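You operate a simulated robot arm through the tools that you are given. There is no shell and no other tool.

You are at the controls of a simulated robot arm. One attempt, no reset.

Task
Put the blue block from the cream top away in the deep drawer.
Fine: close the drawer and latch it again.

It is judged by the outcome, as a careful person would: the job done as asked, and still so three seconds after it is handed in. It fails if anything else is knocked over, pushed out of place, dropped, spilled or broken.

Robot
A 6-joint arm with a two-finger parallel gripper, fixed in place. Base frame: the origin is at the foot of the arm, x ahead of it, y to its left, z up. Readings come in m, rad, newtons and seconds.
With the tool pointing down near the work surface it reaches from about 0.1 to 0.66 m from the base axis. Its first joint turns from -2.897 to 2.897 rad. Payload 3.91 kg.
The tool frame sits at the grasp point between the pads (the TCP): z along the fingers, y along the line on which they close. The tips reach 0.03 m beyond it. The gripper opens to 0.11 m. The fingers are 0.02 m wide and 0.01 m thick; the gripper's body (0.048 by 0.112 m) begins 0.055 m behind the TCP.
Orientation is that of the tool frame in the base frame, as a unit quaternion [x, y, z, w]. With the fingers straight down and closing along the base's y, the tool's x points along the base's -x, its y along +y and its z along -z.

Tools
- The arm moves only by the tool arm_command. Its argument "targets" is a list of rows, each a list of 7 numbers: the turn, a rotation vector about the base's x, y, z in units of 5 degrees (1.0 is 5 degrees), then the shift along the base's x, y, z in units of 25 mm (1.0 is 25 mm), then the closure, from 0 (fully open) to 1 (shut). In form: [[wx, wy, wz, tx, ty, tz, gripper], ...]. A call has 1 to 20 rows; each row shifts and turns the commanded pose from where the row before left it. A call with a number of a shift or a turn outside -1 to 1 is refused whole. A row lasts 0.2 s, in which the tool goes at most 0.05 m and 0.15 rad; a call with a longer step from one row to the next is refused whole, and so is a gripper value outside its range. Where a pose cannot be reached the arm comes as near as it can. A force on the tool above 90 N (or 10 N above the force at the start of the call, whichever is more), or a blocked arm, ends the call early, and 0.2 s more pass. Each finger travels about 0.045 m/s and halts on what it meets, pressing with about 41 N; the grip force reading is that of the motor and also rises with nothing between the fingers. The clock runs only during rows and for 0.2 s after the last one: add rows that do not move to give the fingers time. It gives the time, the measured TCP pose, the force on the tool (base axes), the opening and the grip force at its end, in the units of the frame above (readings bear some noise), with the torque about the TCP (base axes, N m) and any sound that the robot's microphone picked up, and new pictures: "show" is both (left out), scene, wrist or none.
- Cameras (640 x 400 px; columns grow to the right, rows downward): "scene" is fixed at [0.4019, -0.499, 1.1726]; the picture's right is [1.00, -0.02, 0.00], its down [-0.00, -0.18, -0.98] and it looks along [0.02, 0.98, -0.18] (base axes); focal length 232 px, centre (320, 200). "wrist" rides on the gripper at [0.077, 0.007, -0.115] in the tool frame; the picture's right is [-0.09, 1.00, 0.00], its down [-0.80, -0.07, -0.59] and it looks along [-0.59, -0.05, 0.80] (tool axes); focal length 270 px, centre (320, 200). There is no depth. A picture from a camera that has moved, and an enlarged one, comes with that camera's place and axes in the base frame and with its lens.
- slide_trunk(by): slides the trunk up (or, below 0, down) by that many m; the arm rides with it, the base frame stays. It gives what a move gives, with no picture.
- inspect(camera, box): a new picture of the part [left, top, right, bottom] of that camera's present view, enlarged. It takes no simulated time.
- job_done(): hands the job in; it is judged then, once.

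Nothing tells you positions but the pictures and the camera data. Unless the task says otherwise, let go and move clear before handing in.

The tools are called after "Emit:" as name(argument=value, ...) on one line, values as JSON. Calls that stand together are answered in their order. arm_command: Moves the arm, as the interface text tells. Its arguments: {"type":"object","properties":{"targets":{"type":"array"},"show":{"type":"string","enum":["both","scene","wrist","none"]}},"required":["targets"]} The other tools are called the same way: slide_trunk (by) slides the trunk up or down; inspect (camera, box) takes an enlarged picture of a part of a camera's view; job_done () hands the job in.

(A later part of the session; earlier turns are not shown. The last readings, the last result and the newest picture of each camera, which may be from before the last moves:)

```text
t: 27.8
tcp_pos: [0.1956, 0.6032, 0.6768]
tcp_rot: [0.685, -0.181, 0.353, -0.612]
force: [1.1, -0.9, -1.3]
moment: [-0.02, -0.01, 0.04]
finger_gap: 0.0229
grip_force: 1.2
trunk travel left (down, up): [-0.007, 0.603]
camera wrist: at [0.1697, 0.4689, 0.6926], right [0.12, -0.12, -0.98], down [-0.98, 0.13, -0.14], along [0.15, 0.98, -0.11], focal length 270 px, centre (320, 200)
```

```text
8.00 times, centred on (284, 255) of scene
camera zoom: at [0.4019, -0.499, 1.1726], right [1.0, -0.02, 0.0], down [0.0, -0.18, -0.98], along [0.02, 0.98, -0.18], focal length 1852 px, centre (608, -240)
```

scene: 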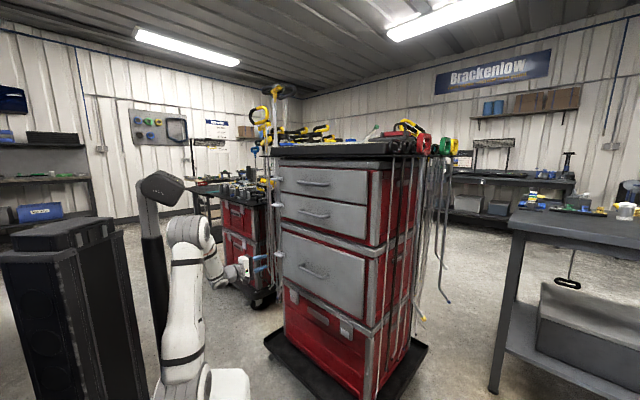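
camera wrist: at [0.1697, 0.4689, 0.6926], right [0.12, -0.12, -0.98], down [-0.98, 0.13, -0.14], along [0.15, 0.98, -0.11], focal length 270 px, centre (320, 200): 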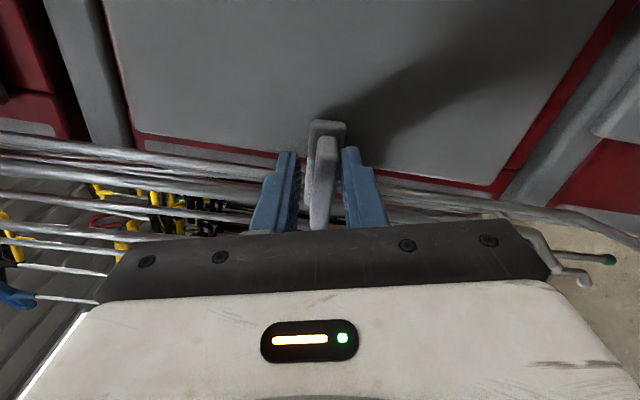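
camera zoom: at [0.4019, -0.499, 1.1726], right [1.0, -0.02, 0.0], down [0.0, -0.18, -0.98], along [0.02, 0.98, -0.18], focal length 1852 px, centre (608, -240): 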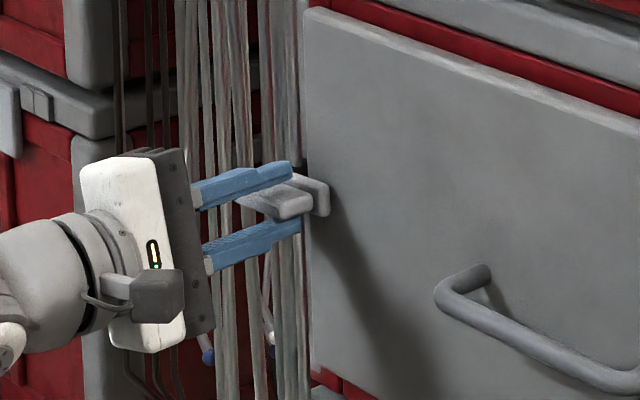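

The resistance upward is small, and the tab may have begun to move. I'll continue another 15° upward.

Emit:
arm_command(targets=[[-0.7071, -0.7071, 0, -0.022, 0.022, 0.097, 0.8], [-0.7071, -0.7071, 0, -0.028, 0.028, 0.094, 0.8], [-0.7071, -0.7071, 0, -0.033, 0.033, 0.09, 0.8]], show="wrist")

Emit:
inspect(camera="wrist", box=[230, 90, 430, 215])

Emit:
inspect(camera="scene", box=[244, 230, 324, 280])

```text
t: 28.6
tcp_pos: [0.1948, 0.6043, 0.6864]
tcp_rot: [0.702, -0.09, 0.43, -0.56]
force: [0.9, -0.2, 0.4]
moment: [-0.03, 0.01, 0.01]
finger_gap: 0.0222
grip_force: 0.3
trunk travel left (down, up): [-0.007, 0.603]
camera wrist: at [0.1631, 0.4745, 0.7201], right [0.3, -0.3, -0.91], down [-0.94, 0.09, -0.34], along [0.18, 0.95, -0.25], focal length 270 px, centre (320, 200)
```

wrist: 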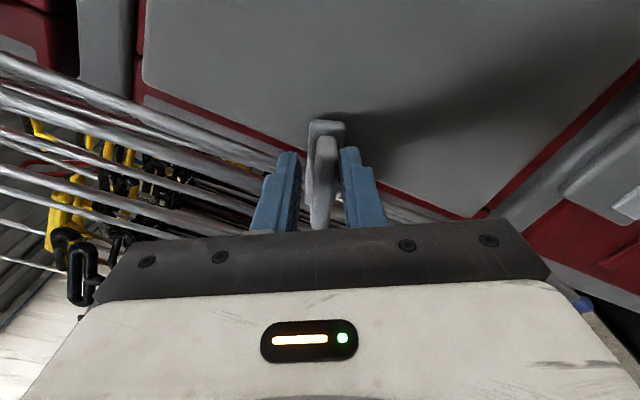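

```text
3.20 times, centred on (330, 152) of wrist
camera zoom: at [0.1631, 0.4745, 0.7201], right [0.3, -0.3, -0.91], down [-0.94, 0.09, -0.34], along [0.18, 0.95, -0.25], focal length 865 px, centre (288, 352)
```

zoom: 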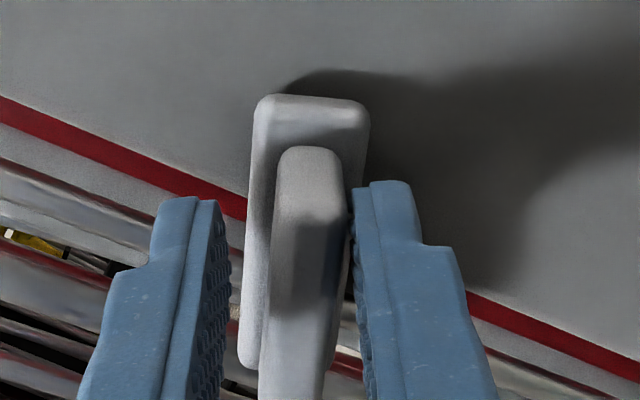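

```text
8.00 times, centred on (284, 255) of scene
camera zoom: at [0.4019, -0.499, 1.1726], right [1.0, -0.02, 0.0], down [0.0, -0.18, -0.98], along [0.02, 0.98, -0.18], focal length 1852 px, centre (608, -240)
```

zoom: 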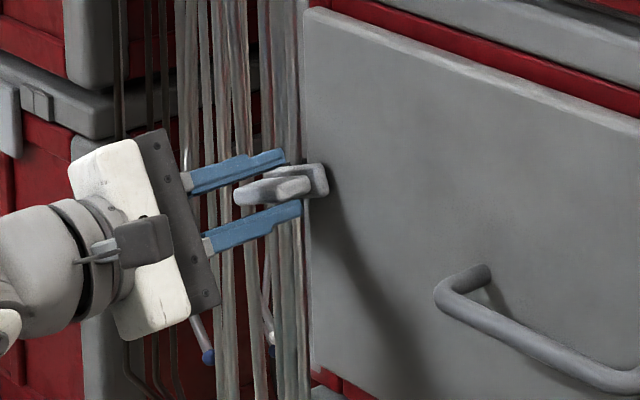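

The latch turns freely upward. I'll carry on to 60° following the pivot.

Emit:
arm_command(targets=[[-0.7071, -0.7071, 0, -0.0385, 0.0385, 0.085, 0.8], [-0.7071, -0.7071, 0, -0.0436, 0.0436, 0.08, 0.8], [-0.7071, -0.7071, 0, -0.0484, 0.0484, 0.075, 0.8], [-0.7071, -0.7071, 0, -0.053, 0.053, 0.068, 0.8], [-0.7071, -0.7071, 0, -0.057, 0.057, 0.062, 0.8], [-0.7071, -0.7071, 0, -0.06, 0.06, 0.054, 0.8]], show="wrist")

Emit:
inspect(camera="wrist", box=[230, 90, 430, 215])

Emit:
inspect(camera="scene", box=[244, 230, 324, 280])

```text
t: 30.0
tcp_pos: [0.188, 0.6121, 0.6969]
tcp_rot: [0.703, 0.094, 0.56, -0.429]
force: [0.5, -0.2, 0.0]
moment: [0.01, -0.03, 0.01]
finger_gap: 0.0223
grip_force: 0.3
trunk travel left (down, up): [-0.007, 0.603]
camera wrist: at [0.1376, 0.5005, 0.7612], right [0.58, -0.58, -0.57], down [-0.75, -0.1, -0.66], along [0.32, 0.81, -0.49], focal length 270 px, centre (320, 200)
```

wrist: 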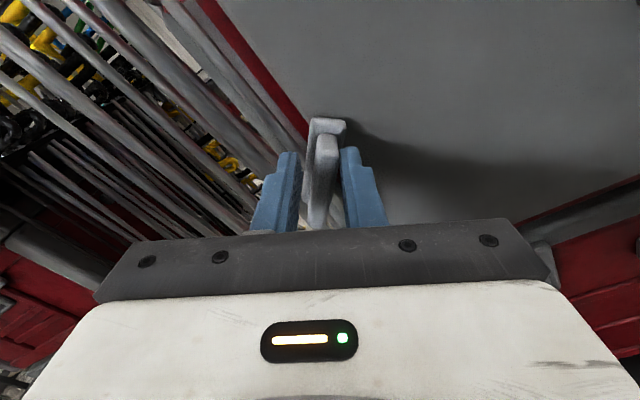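

```text
3.20 times, centred on (330, 152) of wrist
camera zoom: at [0.1376, 0.5005, 0.7612], right [0.58, -0.58, -0.57], down [-0.75, -0.1, -0.66], along [0.32, 0.81, -0.49], focal length 865 px, centre (288, 352)
```

zoom: 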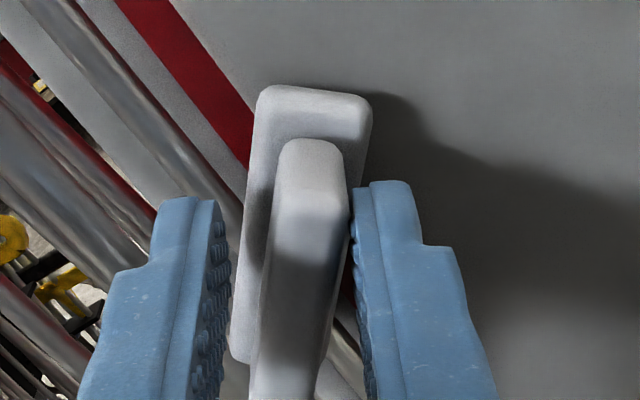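

```text
8.00 times, centred on (284, 255) of scene
camera zoom: at [0.4019, -0.499, 1.1726], right [1.0, -0.02, 0.0], down [0.0, -0.18, -0.98], along [0.02, 0.98, -0.18], focal length 1852 px, centre (608, -240)
```

zoom: 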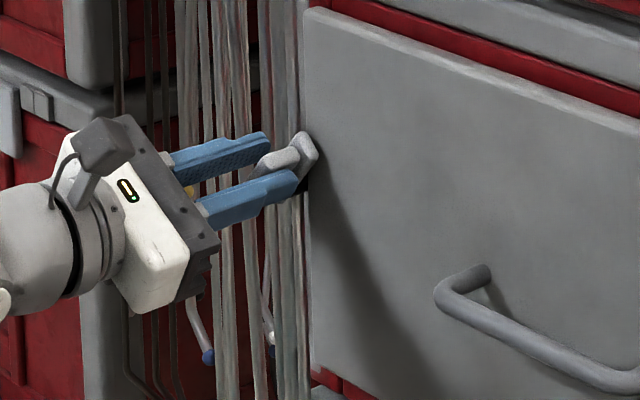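

It is turning smoothly with almost no force. I'll take it on to 90°.

Emit:
arm_command(targets=[[-0.7071, -0.7071, 0, -0.063, 0.063, 0.047, 0.8], [-0.7071, -0.7071, 0, -0.066, 0.066, 0.039, 0.8], [-0.7071, -0.7071, 0, -0.068, 0.068, 0.03, 0.8], [-0.7071, -0.7071, 0, -0.07, 0.07, 0.022, 0.8], [-0.7071, -0.7071, 0, -0.071, 0.071, 0.013, 0.8], [-0.7071, -0.7071, 0, -0.0715, 0.0715, 0.004, 0.8]], show="wrist")

Emit:
inspect(camera="wrist", box=[230, 90, 430, 215])

Emit:
inspect(camera="scene", box=[244, 230, 324, 280])

```text
t: 31.4
tcp_pos: [0.1765, 0.6228, 0.6993]
tcp_rot: [0.654, 0.272, 0.652, -0.269]
force: [0.7, 0.2, -0.4]
moment: [-0.01, 0.02, -0.03]
finger_gap: 0.022
grip_force: 0.4
trunk travel left (down, up): [-0.007, 0.603]
camera wrist: at [0.1002, 0.5385, 0.7784], right [0.7, -0.71, -0.08], down [-0.47, -0.37, -0.8], along [0.53, 0.6, -0.6], focal length 270 px, centre (320, 200)
```

wrist: 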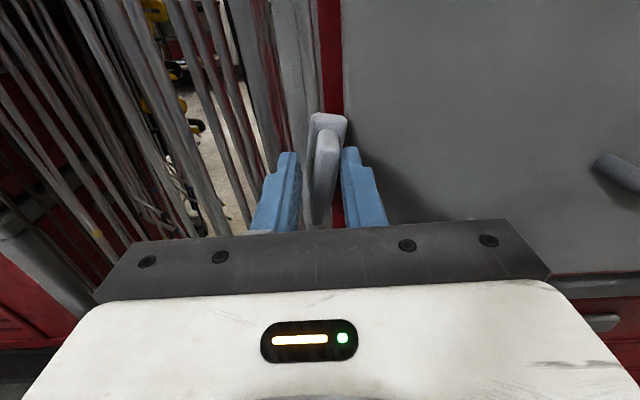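

```text
3.20 times, centred on (330, 152) of wrist
camera zoom: at [0.1002, 0.5385, 0.7784], right [0.7, -0.71, -0.08], down [-0.47, -0.37, -0.8], along [0.53, 0.6, -0.6], focal length 865 px, centre (288, 352)
```

zoom: 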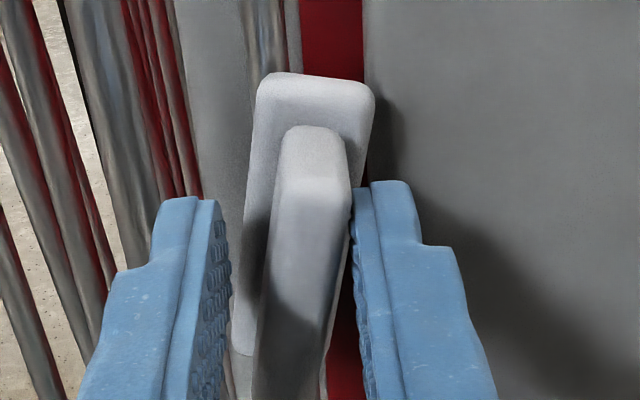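

```text
8.00 times, centred on (284, 255) of scene
camera zoom: at [0.4019, -0.499, 1.1726], right [1.0, -0.02, 0.0], down [0.0, -0.18, -0.98], along [0.02, 0.98, -0.18], focal length 1852 px, centre (608, -240)
```

zoom: 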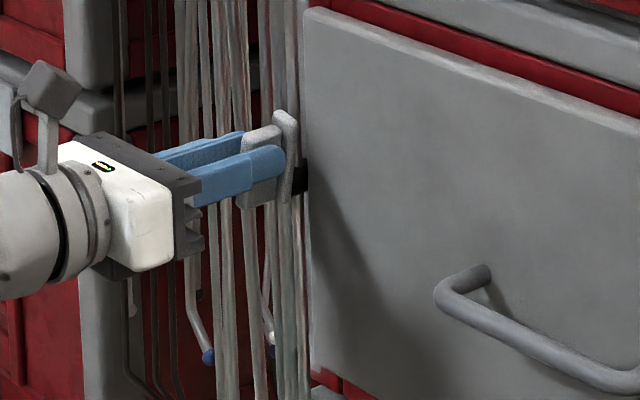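

The latch is nearly upright, but its bar may still just overlap the drawer's edge. I'll push it 10° more, gently.

Emit:
arm_command(targets=[[-0.7071, -0.7071, 0, -0.0715, 0.0715, -0.004, 0.8], [-0.7071, -0.7071, 0, -0.071, 0.071, -0.013, 0.8]], show="wrist")

Emit:
inspect(camera="wrist", box=[230, 90, 430, 215])

Emit:
inspect(camera="scene", box=[244, 230, 324, 280])

```text
t: 32.0
tcp_pos: [0.173, 0.6267, 0.6986]
tcp_rot: [0.628, 0.328, 0.673, -0.21]
force: [-0.1, 0.0, 0.4]
moment: [0.01, -0.03, 0.02]
finger_gap: 0.022
grip_force: 0.0
trunk travel left (down, up): [-0.007, 0.603]
camera wrist: at [0.0865, 0.5514, 0.7779], right [0.7, -0.7, 0.09], down [-0.37, -0.47, -0.8], along [0.61, 0.53, -0.6], focal length 270 px, centre (320, 200)
```

wrist: 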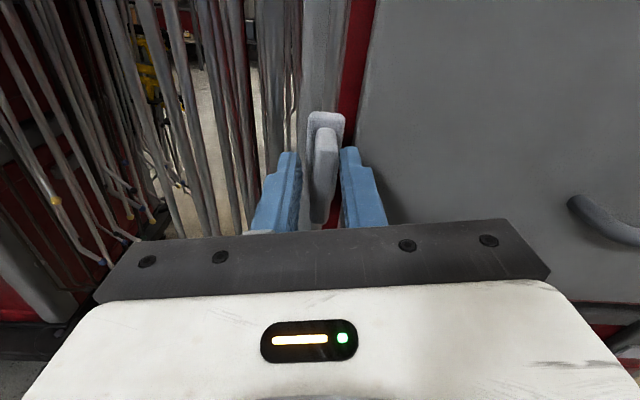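

```text
3.20 times, centred on (330, 152) of wrist
camera zoom: at [0.0865, 0.5514, 0.7779], right [0.7, -0.7, 0.09], down [-0.37, -0.47, -0.8], along [0.61, 0.53, -0.6], focal length 865 px, centre (288, 352)
```

zoom: 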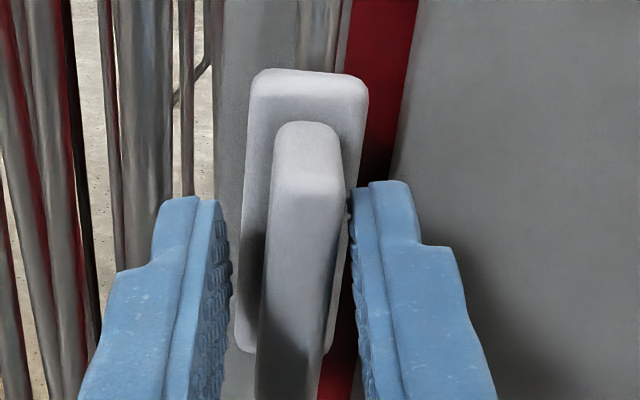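

```text
8.00 times, centred on (284, 255) of scene
camera zoom: at [0.4019, -0.499, 1.1726], right [1.0, -0.02, 0.0], down [0.0, -0.18, -0.98], along [0.02, 0.98, -0.18], focal length 1852 px, centre (608, -240)
```

zoom: 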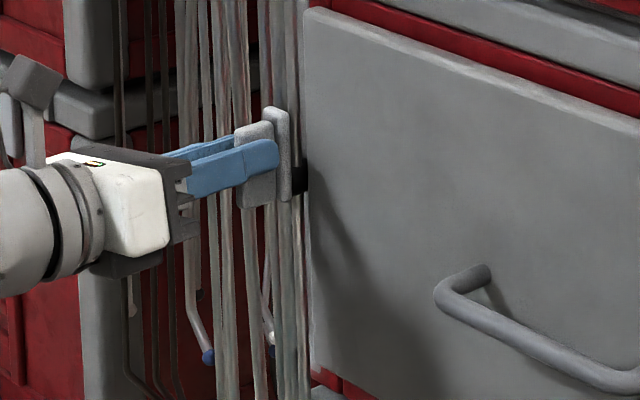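

The latch bar is now upright and clear of the drawer's edge. I'll open a little and back straight out, then check that it stays up.

Emit:
arm_command(targets=[[0, 0, 0, 0, 0, 0, 0.72], [0, 0, 0, -0.35, -0.35, 0, 0.72], [0, 0, 0, -0.7, -0.7, 0, 0.72], [0, 0, 0, -0.7, -0.7, 0, 0.72], [0, 0, 0, -0.7, -0.7, 0, 0.72], [0, 0, 0, -0.7, -0.7, 0, 0.72]])

Emit:
inspect(camera="scene", box=[244, 230, 324, 280])

Emit:
inspect(camera="scene", box=[264, 235, 424, 335])

```text
t: 33.4
tcp_pos: [0.0948, 0.5441, 0.6985]
tcp_rot: [0.628, 0.328, 0.673, -0.211]
force: [-0.4, -0.7, -0.2]
moment: [0.01, -0.01, 0.0]
finger_gap: 0.031
grip_force: 0.0
trunk travel left (down, up): [-0.007, 0.603]
camera wrist: at [0.0093, 0.4701, 0.7772], right [0.7, -0.71, 0.09], down [-0.37, -0.47, -0.8], along [0.6, 0.53, -0.6], focal length 270 px, centre (320, 200)
```

scene: 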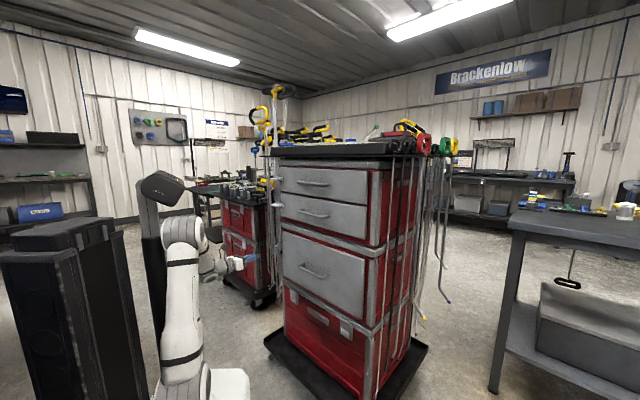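
wrist: 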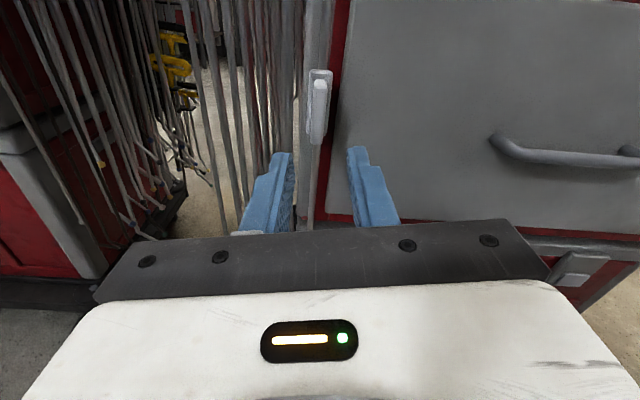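

```text
8.00 times, centred on (284, 255) of scene
camera zoom: at [0.4019, -0.499, 1.1726], right [1.0, -0.02, 0.0], down [0.0, -0.18, -0.98], along [0.02, 0.98, -0.18], focal length 1852 px, centre (608, -240)
```

zoom: 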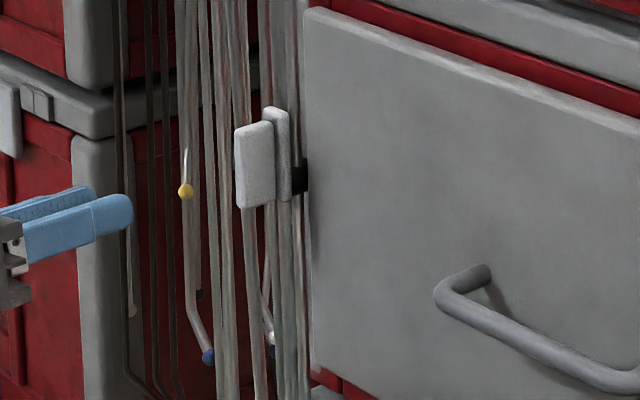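

```text
4.00 times, centred on (344, 285) of scene
camera zoom: at [0.4019, -0.499, 1.1726], right [1.0, -0.02, 0.0], down [0.0, -0.18, -0.98], along [0.02, 0.98, -0.18], focal length 926 px, centre (224, -140)
```

zoom: 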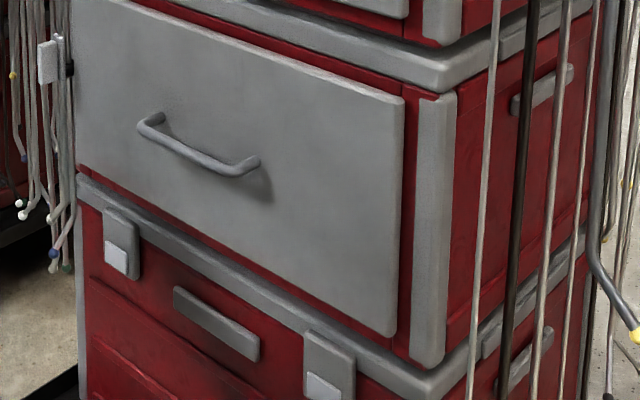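

The latch stays upright and the deep drawer is free. Next I'll roll the gripper back and tilt it down 45°, so the fingers can close on the handle bar from above and below.

Emit:
arm_command(targets=[[1, 1, 0, 0, 0, 0, 0.68], [1, 1, 0, 0, 0, 0, 0.68], [1, 1, 0, 0, 0, 0, 0.68], [1, 1, 0, 0, 0, 0, 0.68], [1, 1, 0, 0, 0, 0, 0.68], [1, 1, 0, 0, 0, 0, 0.68], [1, 1, 0, 0, 0, 0, 0.68], [1, 1, 0, 0, 0, 0, 0.68], [1, 1, 0, 0, 0, 0, 0.68], [1, 1, 0, 0, 0, 0, 0.68], [1, 1, 0, 0, 0, 0, 0.68], [1, 1, 0, 0, 0, 0, 0.68], [1, 1, 0, 0, 0, 0, 0.68], [1, 1, 0, 0, 0, 0, 0.68], [0.142, 0.142, 0, 0, 0, 0, 0.68], [-1, 1, 0, 0, 0, 0.5, 0.68], [-1, 1, 0, 0, 0, 0.5, 0.68], [-1, 1, 0, 0, 0, 0.5, 0.68]], show="wrist")

```text
t: 37.2
tcp_pos: [0.0932, 0.5477, 0.7366]
tcp_rot: [0.764, -0.315, 0.215, -0.521]
force: [-0.1, -0.6, 0.3]
moment: [0.03, 0.01, -0.02]
finger_gap: 0.0353
grip_force: 0.0
trunk travel left (down, up): [-0.007, 0.603]
camera wrist: at [0.071, 0.4166, 0.773], right [-0.32, -0.2, -0.93], down [-0.94, 0.19, 0.28], along [0.12, 0.96, -0.24], focal length 270 px, centre (320, 200)
```

wrist: 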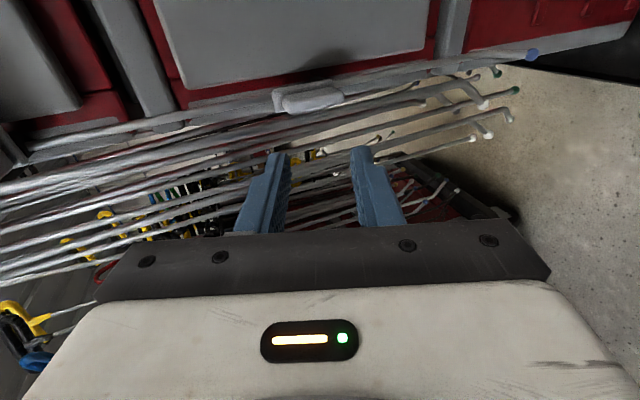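

I'll finish the tilt and carry the gripper right to stand in front of the handle's middle.

Emit:
arm_command(targets=[[-1, 1, 0, 0, 0, 0, 0.68], [-1, 1, 0, 0, 0, 0, 0.68], [-1, 1, 0, 0, 0, 0, 0.68], [-0.366, 0.366, 0, 0, 0, 0, 0.68], [0, 0, 0, 0.568, -0.841, 0, 0.68], [0, 0, 0, 0.568, -0.841, 0, 0.68], [0, 0, 0, 0.568, -0.841, 0, 0.68], [0, 0, 0, 0.568, -0.841, 0, 0.68], [0, 0, 0, 0.568, -0.841, 0, 0.68], [0, 0, 0, 0.568, -0.841, 0, 0.68], [0, 0, 0, 0.568, -0.841, 0, 0.68], [0, 0, 0, 0.568, -0.841, 0, 0.68], [0, 0, 0, 0.568, -0.841, 0, 0.68], [0, 0, 0, 0.568, -0.841, 0, 0.68], [0, 0, 0, 0.568, -0.841, 0, 0.68], [0, 0, 0, 0, 0, 0, 0.68]])

Emit:
inspect(camera="scene", box=[224, 210, 384, 310])

```text
t: 40.6
tcp_pos: [0.2519, 0.3172, 0.7363]
tcp_rot: [0.855, -0.352, 0.144, -0.354]
force: [-0.3, -0.1, 0.3]
moment: [0.01, 0.01, -0.02]
finger_gap: 0.035
grip_force: 0.2
trunk travel left (down, up): [-0.007, 0.603]
camera wrist: at [0.2451, 0.2024, 0.8139], right [-0.56, -0.44, -0.7], down [-0.83, 0.3, 0.47], along [0.0, 0.85, -0.53], focal length 270 px, centre (320, 200)
```

scene: 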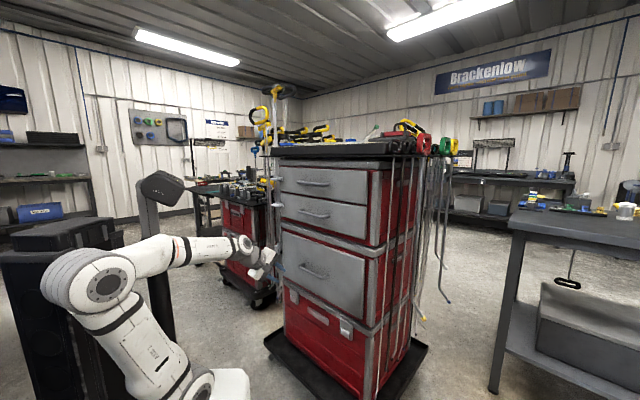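
wrist: 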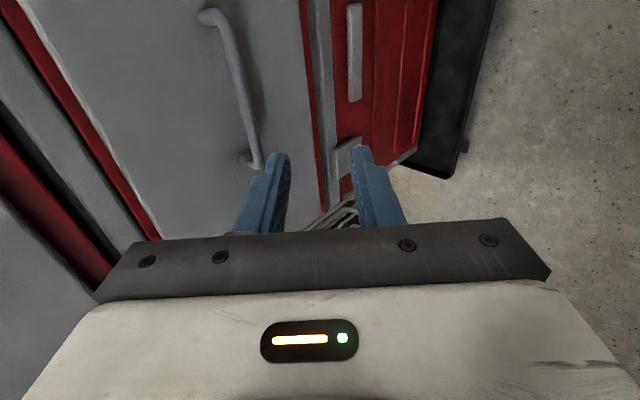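

```text
4.00 times, centred on (304, 260) of scene
camera zoom: at [0.4019, -0.499, 1.1726], right [1.0, -0.02, 0.0], down [0.0, -0.18, -0.98], along [0.02, 0.98, -0.18], focal length 926 px, centre (384, -40)
```

zoom: 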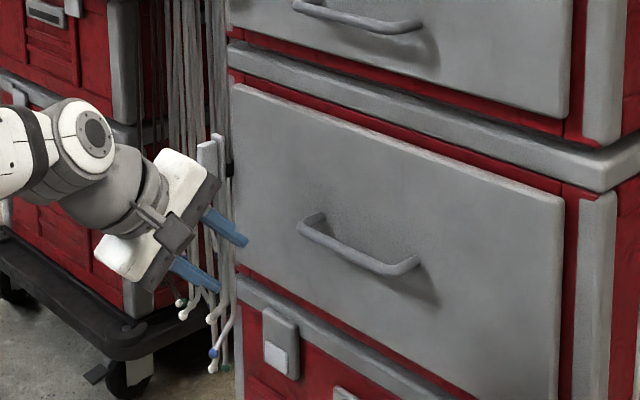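

The arm folds back well enough to pull from here, and the handle bar is ahead at about z 0.673. I'll move to a spot behind and above it, along the gripper's approach line.

Emit:
arm_command(targets=[[0, 0, 0, 0.726, 0.726, 0.217, 0.68], [0, 0, 0, 0.726, 0.726, 0.217, 0.68], [0, 0, 0, 0.726, 0.726, 0.217, 0.68], [0, 0, 0, 0.726, 0.726, 0.217, 0.68], [0, 0, 0, 0, 0, 0, 0.68]], show="wrist")

Emit:
inspect(camera="wrist", box=[180, 30, 436, 190])

Emit:
inspect(camera="scene", box=[264, 230, 360, 290])

```text
t: 41.8
tcp_pos: [0.323, 0.3893, 0.7589]
tcp_rot: [0.855, -0.352, 0.144, -0.353]
force: [-0.4, 0.0, -0.8]
moment: [-0.01, -0.01, -0.03]
finger_gap: 0.0349
grip_force: 0.0
trunk travel left (down, up): [-0.007, 0.603]
camera wrist: at [0.3177, 0.275, 0.8367], right [-0.56, -0.44, -0.7], down [-0.83, 0.3, 0.47], along [0.0, 0.85, -0.53], focal length 270 px, centre (320, 200)
```

wrist: 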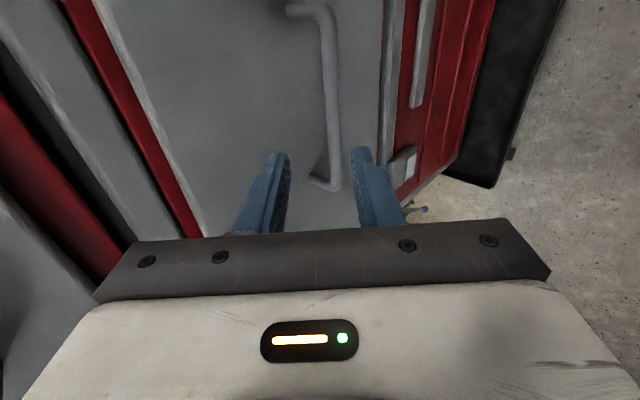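

```text
2.50 times, centred on (308, 110) of wrist
camera zoom: at [0.3177, 0.275, 0.8367], right [-0.56, -0.44, -0.7], down [-0.83, 0.3, 0.47], along [0.0, 0.85, -0.53], focal length 676 px, centre (350, 425)
```

zoom: 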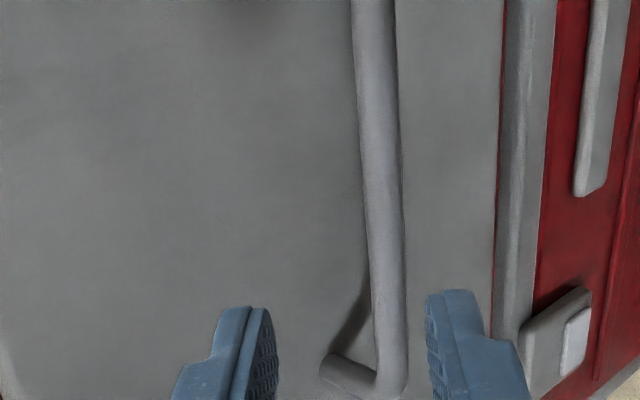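

```text
6.67 times, centred on (312, 260) of scene
camera zoom: at [0.4019, -0.499, 1.1726], right [1.0, -0.02, 0.0], down [0.0, -0.18, -0.98], along [0.02, 0.98, -0.18], focal length 1543 px, centre (373, -200)
```

zoom: 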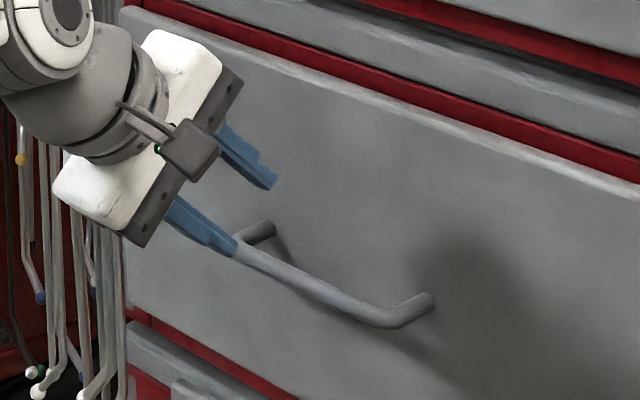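

The bar lies about 11 mm below the gripper's axis. I'll correct for that and advance 60 mm along the approach line, then look again.

Emit:
arm_command(targets=[[0, 0, 0, 0.323, 0.323, -0.673, 0.68], [0, 0, 0, 0.323, 0.323, -0.673, 0.68], [0, 0, 0, 0.323, 0.323, -0.673, 0.68], [0, 0, 0, 0, 0, 0, 0.68]], show="wrist")

Emit:
inspect(camera="wrist", box=[180, 30, 436, 190])

Emit:
inspect(camera="scene", box=[264, 230, 360, 290])

```text
t: 42.8
tcp_pos: [0.3464, 0.4146, 0.7076]
tcp_rot: [0.855, -0.352, 0.144, -0.354]
force: [0.1, 0.3, -1.0]
moment: [-0.01, -0.01, 0.01]
finger_gap: 0.0354
grip_force: 0.1
trunk travel left (down, up): [-0.007, 0.603]
camera wrist: at [0.3409, 0.2996, 0.7856], right [-0.56, -0.44, -0.7], down [-0.83, 0.3, 0.47], along [0.0, 0.85, -0.53], focal length 270 px, centre (320, 200)
```

wrist: 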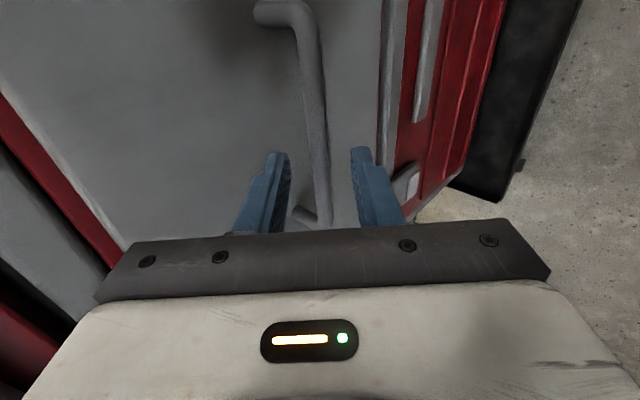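

```text
2.50 times, centred on (308, 110) of wrist
camera zoom: at [0.3409, 0.2996, 0.7856], right [-0.56, -0.44, -0.7], down [-0.83, 0.3, 0.47], along [0.0, 0.85, -0.53], focal length 676 px, centre (350, 425)
```

zoom: 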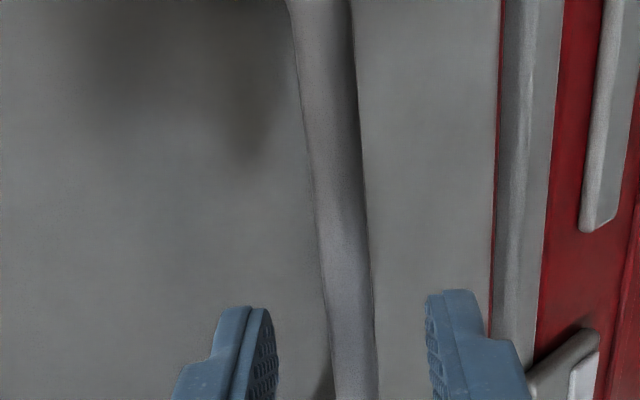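

```text
6.67 times, centred on (312, 260) of scene
camera zoom: at [0.4019, -0.499, 1.1726], right [1.0, -0.02, 0.0], down [0.0, -0.18, -0.98], along [0.02, 0.98, -0.18], focal length 1543 px, centre (373, -200)
```

zoom: 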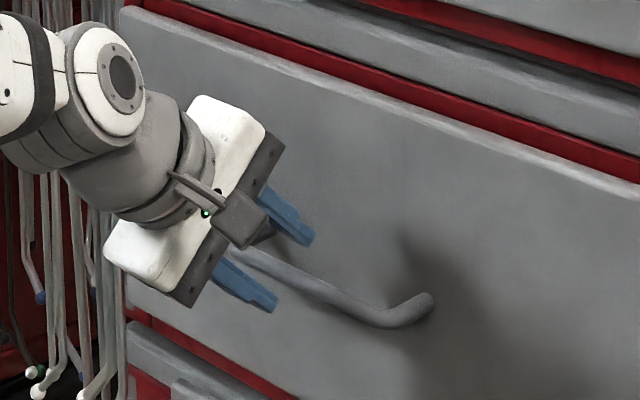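

The bar is now centred between the fingers and close to the tips. I'll advance another 25 mm and check again.

Emit:
arm_command(targets=[[0, 0, 0, 0.25, 0.25, -0.354, 0.68], [0, 0, 0, 0.25, 0.25, -0.354, 0.68], [0, 0, 0, 0, 0, 0, 0.68]], show="wrist")

Emit:
inspect(camera="wrist", box=[180, 60, 452, 230])

Emit:
inspect(camera="scene", box=[280, 250, 344, 290])

```text
t: 43.6
tcp_pos: [0.3602, 0.4264, 0.6891]
tcp_rot: [0.855, -0.352, 0.145, -0.353]
force: [1.3, -0.6, -0.2]
moment: [0.01, -0.02, -0.01]
finger_gap: 0.0355
grip_force: 0.0
trunk travel left (down, up): [-0.007, 0.603]
camera wrist: at [0.3548, 0.312, 0.7668], right [-0.56, -0.44, -0.7], down [-0.83, 0.3, 0.47], along [0.0, 0.85, -0.53], focal length 270 px, centre (320, 200)
```

wrist: 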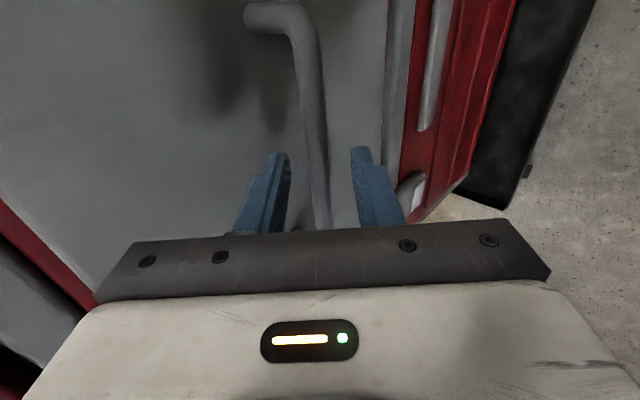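

```text
2.35 times, centred on (316, 145) of wrist
camera zoom: at [0.3548, 0.312, 0.7668], right [-0.56, -0.44, -0.7], down [-0.83, 0.3, 0.47], along [0.0, 0.85, -0.53], focal length 636 px, centre (329, 329)
```

zoom: 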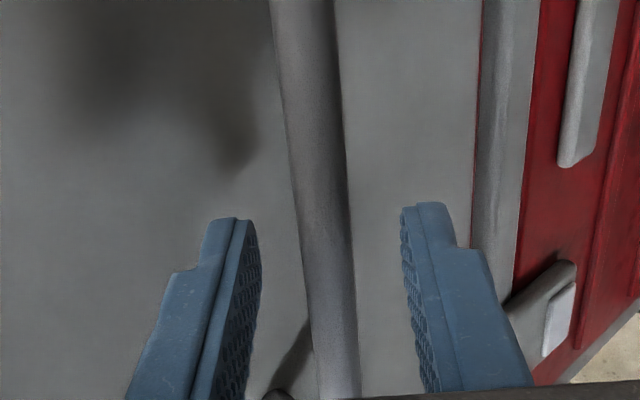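

```text
10.00 times, centred on (312, 270) of scene
camera zoom: at [0.4019, -0.499, 1.1726], right [1.0, -0.02, 0.0], down [0.0, -0.18, -0.98], along [0.02, 0.98, -0.18], focal length 2315 px, centre (400, -500)
```

zoom: 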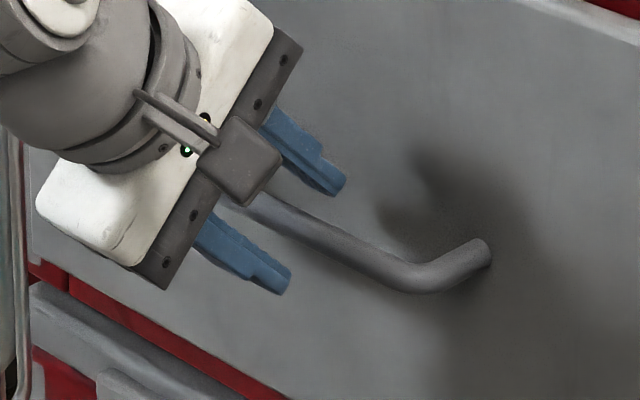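

The bar is centred but still around the finger tips. I'll advance another 25 mm, still clear of the drawer face.

Emit:
arm_command(targets=[[0, 0, 0, 0.25, 0.25, -0.354, 0.68], [0, 0, 0, 0.25, 0.25, -0.354, 0.68], [0, 0, 0, 0, 0, 0, 0.68]], show="wrist")

Emit:
inspect(camera="wrist", box=[180, 60, 452, 230])

Emit:
inspect(camera="scene", box=[280, 250, 344, 290])

```text
t: 44.4
tcp_pos: [0.3713, 0.4383, 0.6753]
tcp_rot: [0.854, -0.351, 0.145, -0.355]
force: [-11.5, -12.1, 12.2]
moment: [0.3, -0.35, -0.07]
finger_gap: 0.0334
grip_force: 0.1
trunk travel left (down, up): [-0.007, 0.603]
camera wrist: at [0.3662, 0.3233, 0.7513], right [-0.56, -0.44, -0.71], down [-0.83, 0.3, 0.47], along [0.01, 0.85, -0.53], focal length 270 px, centre (320, 200)
```

wrist: 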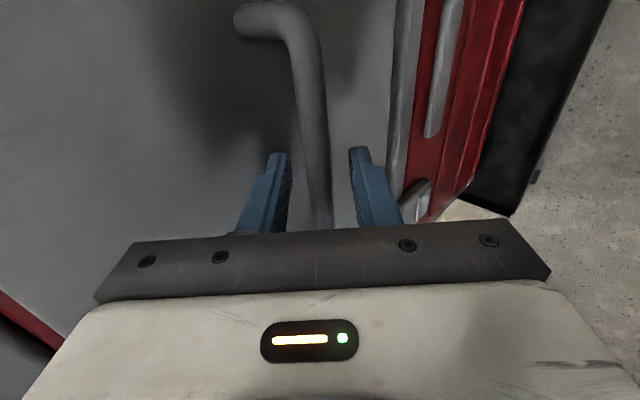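

```text
2.35 times, centred on (316, 145) of wrist
camera zoom: at [0.3662, 0.3233, 0.7513], right [-0.56, -0.44, -0.71], down [-0.83, 0.3, 0.47], along [0.01, 0.85, -0.53], focal length 636 px, centre (329, 329)
```

zoom: 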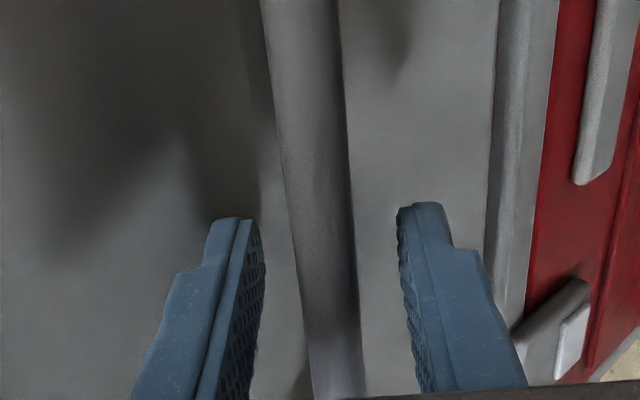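

```text
10.00 times, centred on (312, 270) of scene
camera zoom: at [0.4019, -0.499, 1.1726], right [1.0, -0.02, 0.0], down [0.0, -0.18, -0.98], along [0.02, 0.98, -0.18], focal length 2315 px, centre (400, -500)
```

zoom: 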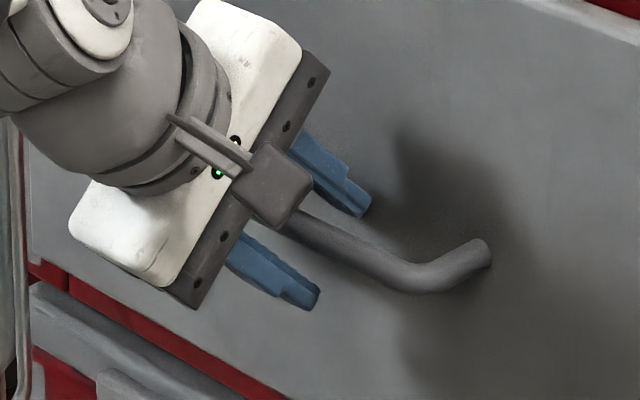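

A finger tip just touched the drawer face, so the tips are past the bar. I'll ease back a few millimetres and close on the bar.

Emit:
arm_command(targets=[[0, 0, 0, -0.15, -0.15, 0.2, 0.68], [0, 0, 0, 0, 0, 0, 0.78], [0, 0, 0, 0, 0, 0, 0.9], [0, 0, 0, 0, 0, 0, 1], [0, 0, 0, 0, 0, 0, 1]], show="wrist")

Emit:
inspect(camera="wrist", box=[180, 60, 452, 230])

Emit:
inspect(camera="scene", box=[280, 250, 344, 290])

```text
t: 45.6
tcp_pos: [0.369, 0.4354, 0.6787]
tcp_rot: [0.854, -0.352, 0.144, -0.355]
force: [4.6, 4.5, 7.9]
moment: [0.39, 0.24, -0.24]
finger_gap: 0.0125
grip_force: 44.7
trunk travel left (down, up): [-0.007, 0.603]
camera wrist: at [0.3631, 0.3202, 0.7555], right [-0.56, -0.44, -0.7], down [-0.83, 0.3, 0.47], along [0.0, 0.85, -0.53], focal length 270 px, centre (320, 200)
```

wrist: 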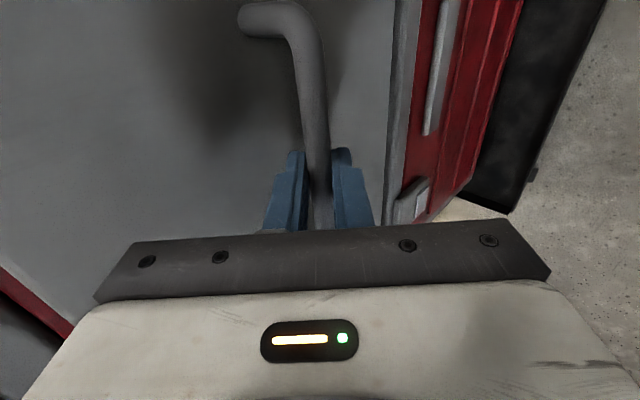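

```text
2.35 times, centred on (316, 145) of wrist
camera zoom: at [0.3631, 0.3202, 0.7555], right [-0.56, -0.44, -0.7], down [-0.83, 0.3, 0.47], along [0.0, 0.85, -0.53], focal length 636 px, centre (329, 329)
```

zoom: 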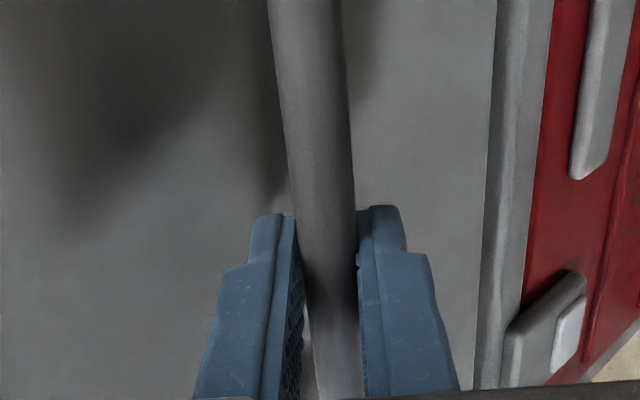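

```text
10.00 times, centred on (312, 270) of scene
camera zoom: at [0.4019, -0.499, 1.1726], right [1.0, -0.02, 0.0], down [0.0, -0.18, -0.98], along [0.02, 0.98, -0.18], focal length 2315 px, centre (400, -500)
```

zoom: 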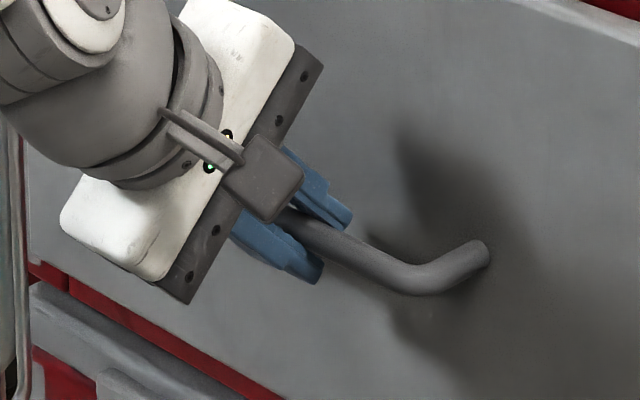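

The gripper holds the bar (12.5 mm gap, 45 N grip). I'll start pulling the drawer straight out, gently.

Emit:
arm_command(targets=[[0, 0, 0, -0.3, -0.3, 0, 1], [0, 0, 0, -0.4, -0.4, 0, 1], [0, 0, 0, -0.4, -0.4, 0, 1]], show="scene")

Emit:
inspect(camera="scene", box=[250, 200, 410, 300])

```text
t: 46.4
tcp_pos: [0.3392, 0.405, 0.6782]
tcp_rot: [0.855, -0.351, 0.143, -0.354]
force: [-3.2, 2.4, 14.9]
moment: [0.39, 0.24, -0.26]
finger_gap: 0.0128
grip_force: 44.8
trunk travel left (down, up): [-0.007, 0.603]
```

scene: 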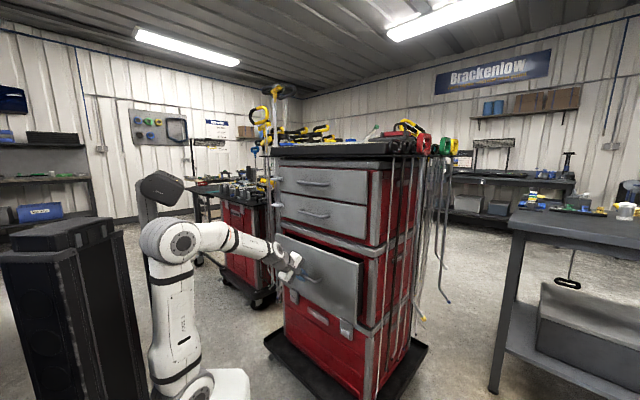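

```text
4.00 times, centred on (330, 250) of scene
camera zoom: at [0.4019, -0.499, 1.1726], right [1.0, -0.02, 0.0], down [0.0, -0.18, -0.98], along [0.02, 0.98, -0.18], focal length 926 px, centre (280, 0)
```

zoom: 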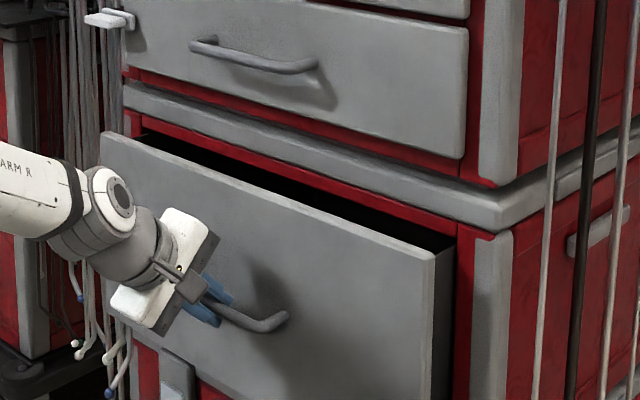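

The drawer slides out smoothly. I'll keep pulling to about 0.2 m open.

Emit:
arm_command(targets=[[0, 0, 0, -0.5, -0.5, 0.08, 1], [0, 0, 0, -0.5, -0.5, 0, 1], [0, 0, 0, -0.5, -0.5, 0, 1], [0, 0, 0, -0.5, -0.5, 0, 1], [0, 0, 0, -0.5, -0.5, 0, 1]], show="scene")

Emit:
inspect(camera="scene", box=[250, 200, 410, 300])

```text
t: 47.6
tcp_pos: [0.2783, 0.3438, 0.6782]
tcp_rot: [0.855, -0.351, 0.146, -0.354]
force: [-1.5, -1.5, 3.8]
moment: [-0.21, -0.17, -1.07]
finger_gap: 0.0128
grip_force: 44.7
trunk travel left (down, up): [-0.007, 0.603]
```

scene: 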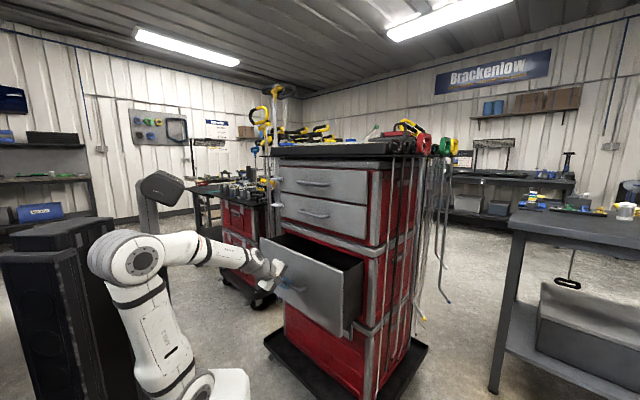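

```text
4.00 times, centred on (330, 250) of scene
camera zoom: at [0.4019, -0.499, 1.1726], right [1.0, -0.02, 0.0], down [0.0, -0.18, -0.98], along [0.02, 0.98, -0.18], focal length 926 px, centre (280, 0)
```

zoom: 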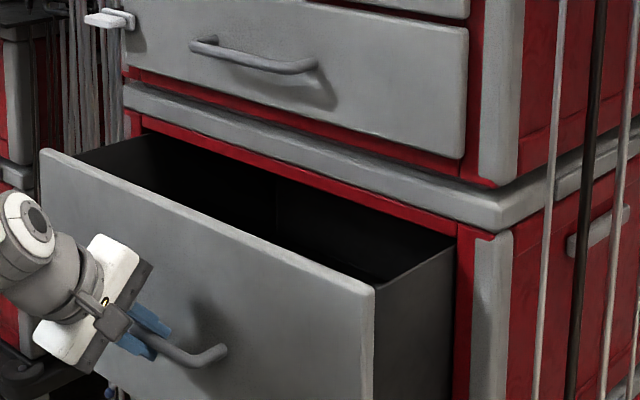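

The drawer is about 0.13 m open. I'll pull it roughly 85 mm further.

Emit:
arm_command(targets=[[0, 0, 0, -0.5, -0.5, 0, 1], [0, 0, 0, -0.5, -0.5, 0, 1], [0, 0, 0, -0.5, -0.5, 0, 1], [0, 0, 0, -0.5, -0.5, 0, 1], [0, 0, 0, -0.4, -0.4, 0, 1]], show="both")

Emit:
inspect(camera="scene", box=[230, 210, 390, 310])

```text
t: 48.8
tcp_pos: [0.2168, 0.2836, 0.6785]
tcp_rot: [0.854, -0.352, 0.144, -0.353]
force: [17.9, -19.3, 8.8]
moment: [0.01, -0.06, -0.65]
finger_gap: 0.0129
grip_force: 44.9
trunk travel left (down, up): [-0.007, 0.603]
camera wrist: at [0.2115, 0.169, 0.7558], right [-0.56, -0.44, -0.7], down [-0.83, 0.3, 0.47], along [0.01, 0.85, -0.53], focal length 270 px, centre (320, 200)
```

scene: 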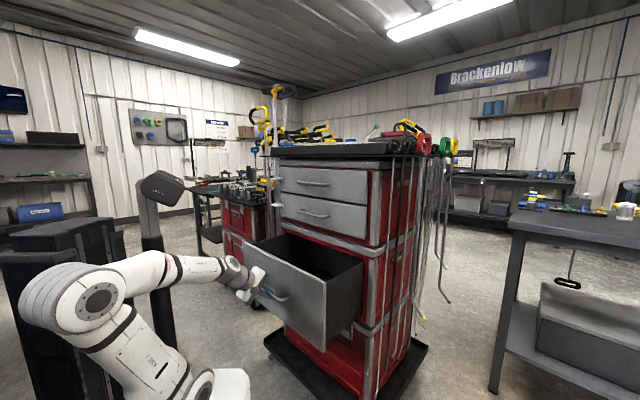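
wrist: 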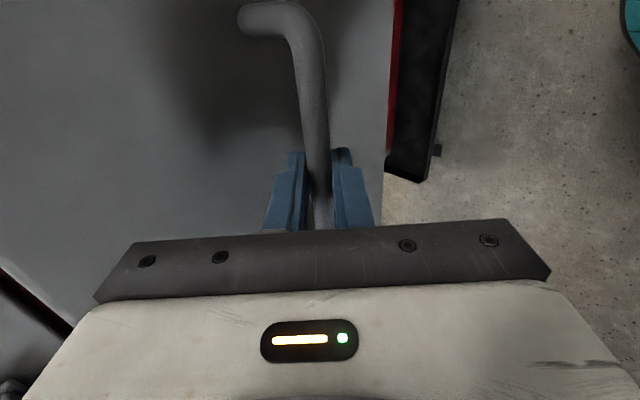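

```text
4.00 times, centred on (310, 260) of scene
camera zoom: at [0.4019, -0.499, 1.1726], right [1.0, -0.02, 0.0], down [0.0, -0.18, -0.98], along [0.02, 0.98, -0.18], focal length 926 px, centre (360, -40)
```

zoom: 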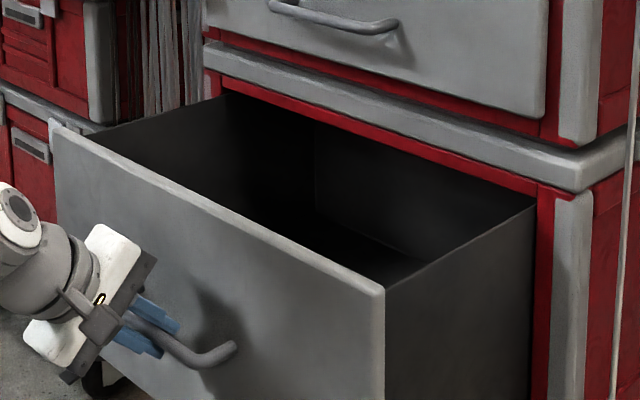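

The deep drawer is about 0.21 m open. I'll let go of the handle, back the fingers off along their own direction and rise clear.

Emit:
arm_command(targets=[[0, 0, 0, 0, 0, 0, 0.85], [0, 0, 0, 0, 0, 0, 0.72], [0, 0, 0, 0, 0, 0, 0.72], [0, 0, 0, -0.3, -0.3, 0.424, 0.72], [0, 0, 0, -0.3, -0.3, 0.424, 0.72], [0, 0, 0, -0.3, -0.3, 0.424, 0.72], [0, 0, 0, -0.3, -0.3, 0.424, 0.72]], show="both")

Emit:
inspect(camera="scene", box=[200, 210, 360, 310])

```text
t: 50.4
tcp_pos: [0.1888, 0.2541, 0.7215]
tcp_rot: [0.855, -0.352, 0.144, -0.353]
force: [-0.4, 0.4, -0.2]
moment: [0.02, 0.0, -0.03]
finger_gap: 0.0309
grip_force: 0.0
trunk travel left (down, up): [-0.007, 0.603]
camera wrist: at [0.1822, 0.1403, 0.799], right [-0.56, -0.44, -0.7], down [-0.83, 0.3, 0.47], along [0.0, 0.85, -0.53], focal length 270 px, centre (320, 200)
```

scene: 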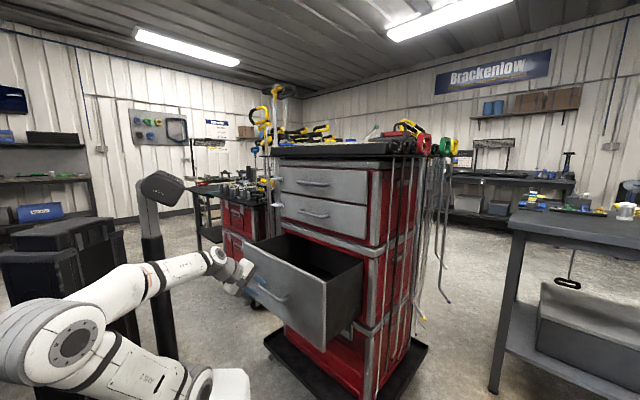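
wrist: 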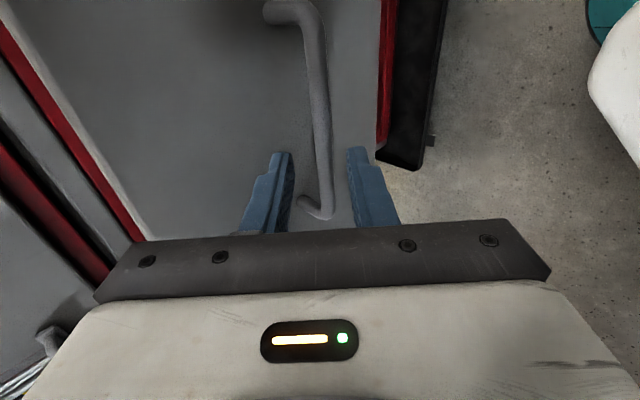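

```text
4.00 times, centred on (280, 260) of scene
camera zoom: at [0.4019, -0.499, 1.1726], right [1.0, -0.02, 0.0], down [0.0, -0.18, -0.98], along [0.02, 0.98, -0.18], focal length 926 px, centre (480, -40)
```

zoom: 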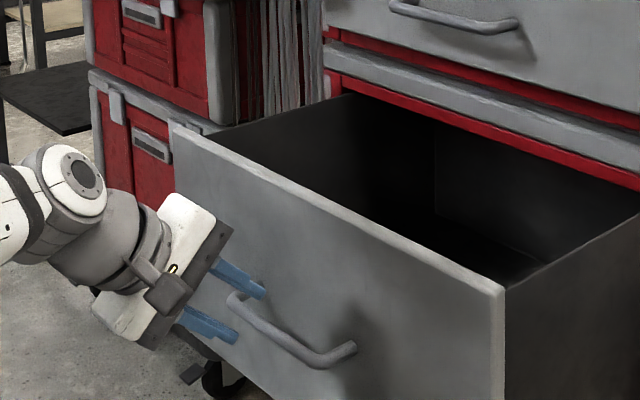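

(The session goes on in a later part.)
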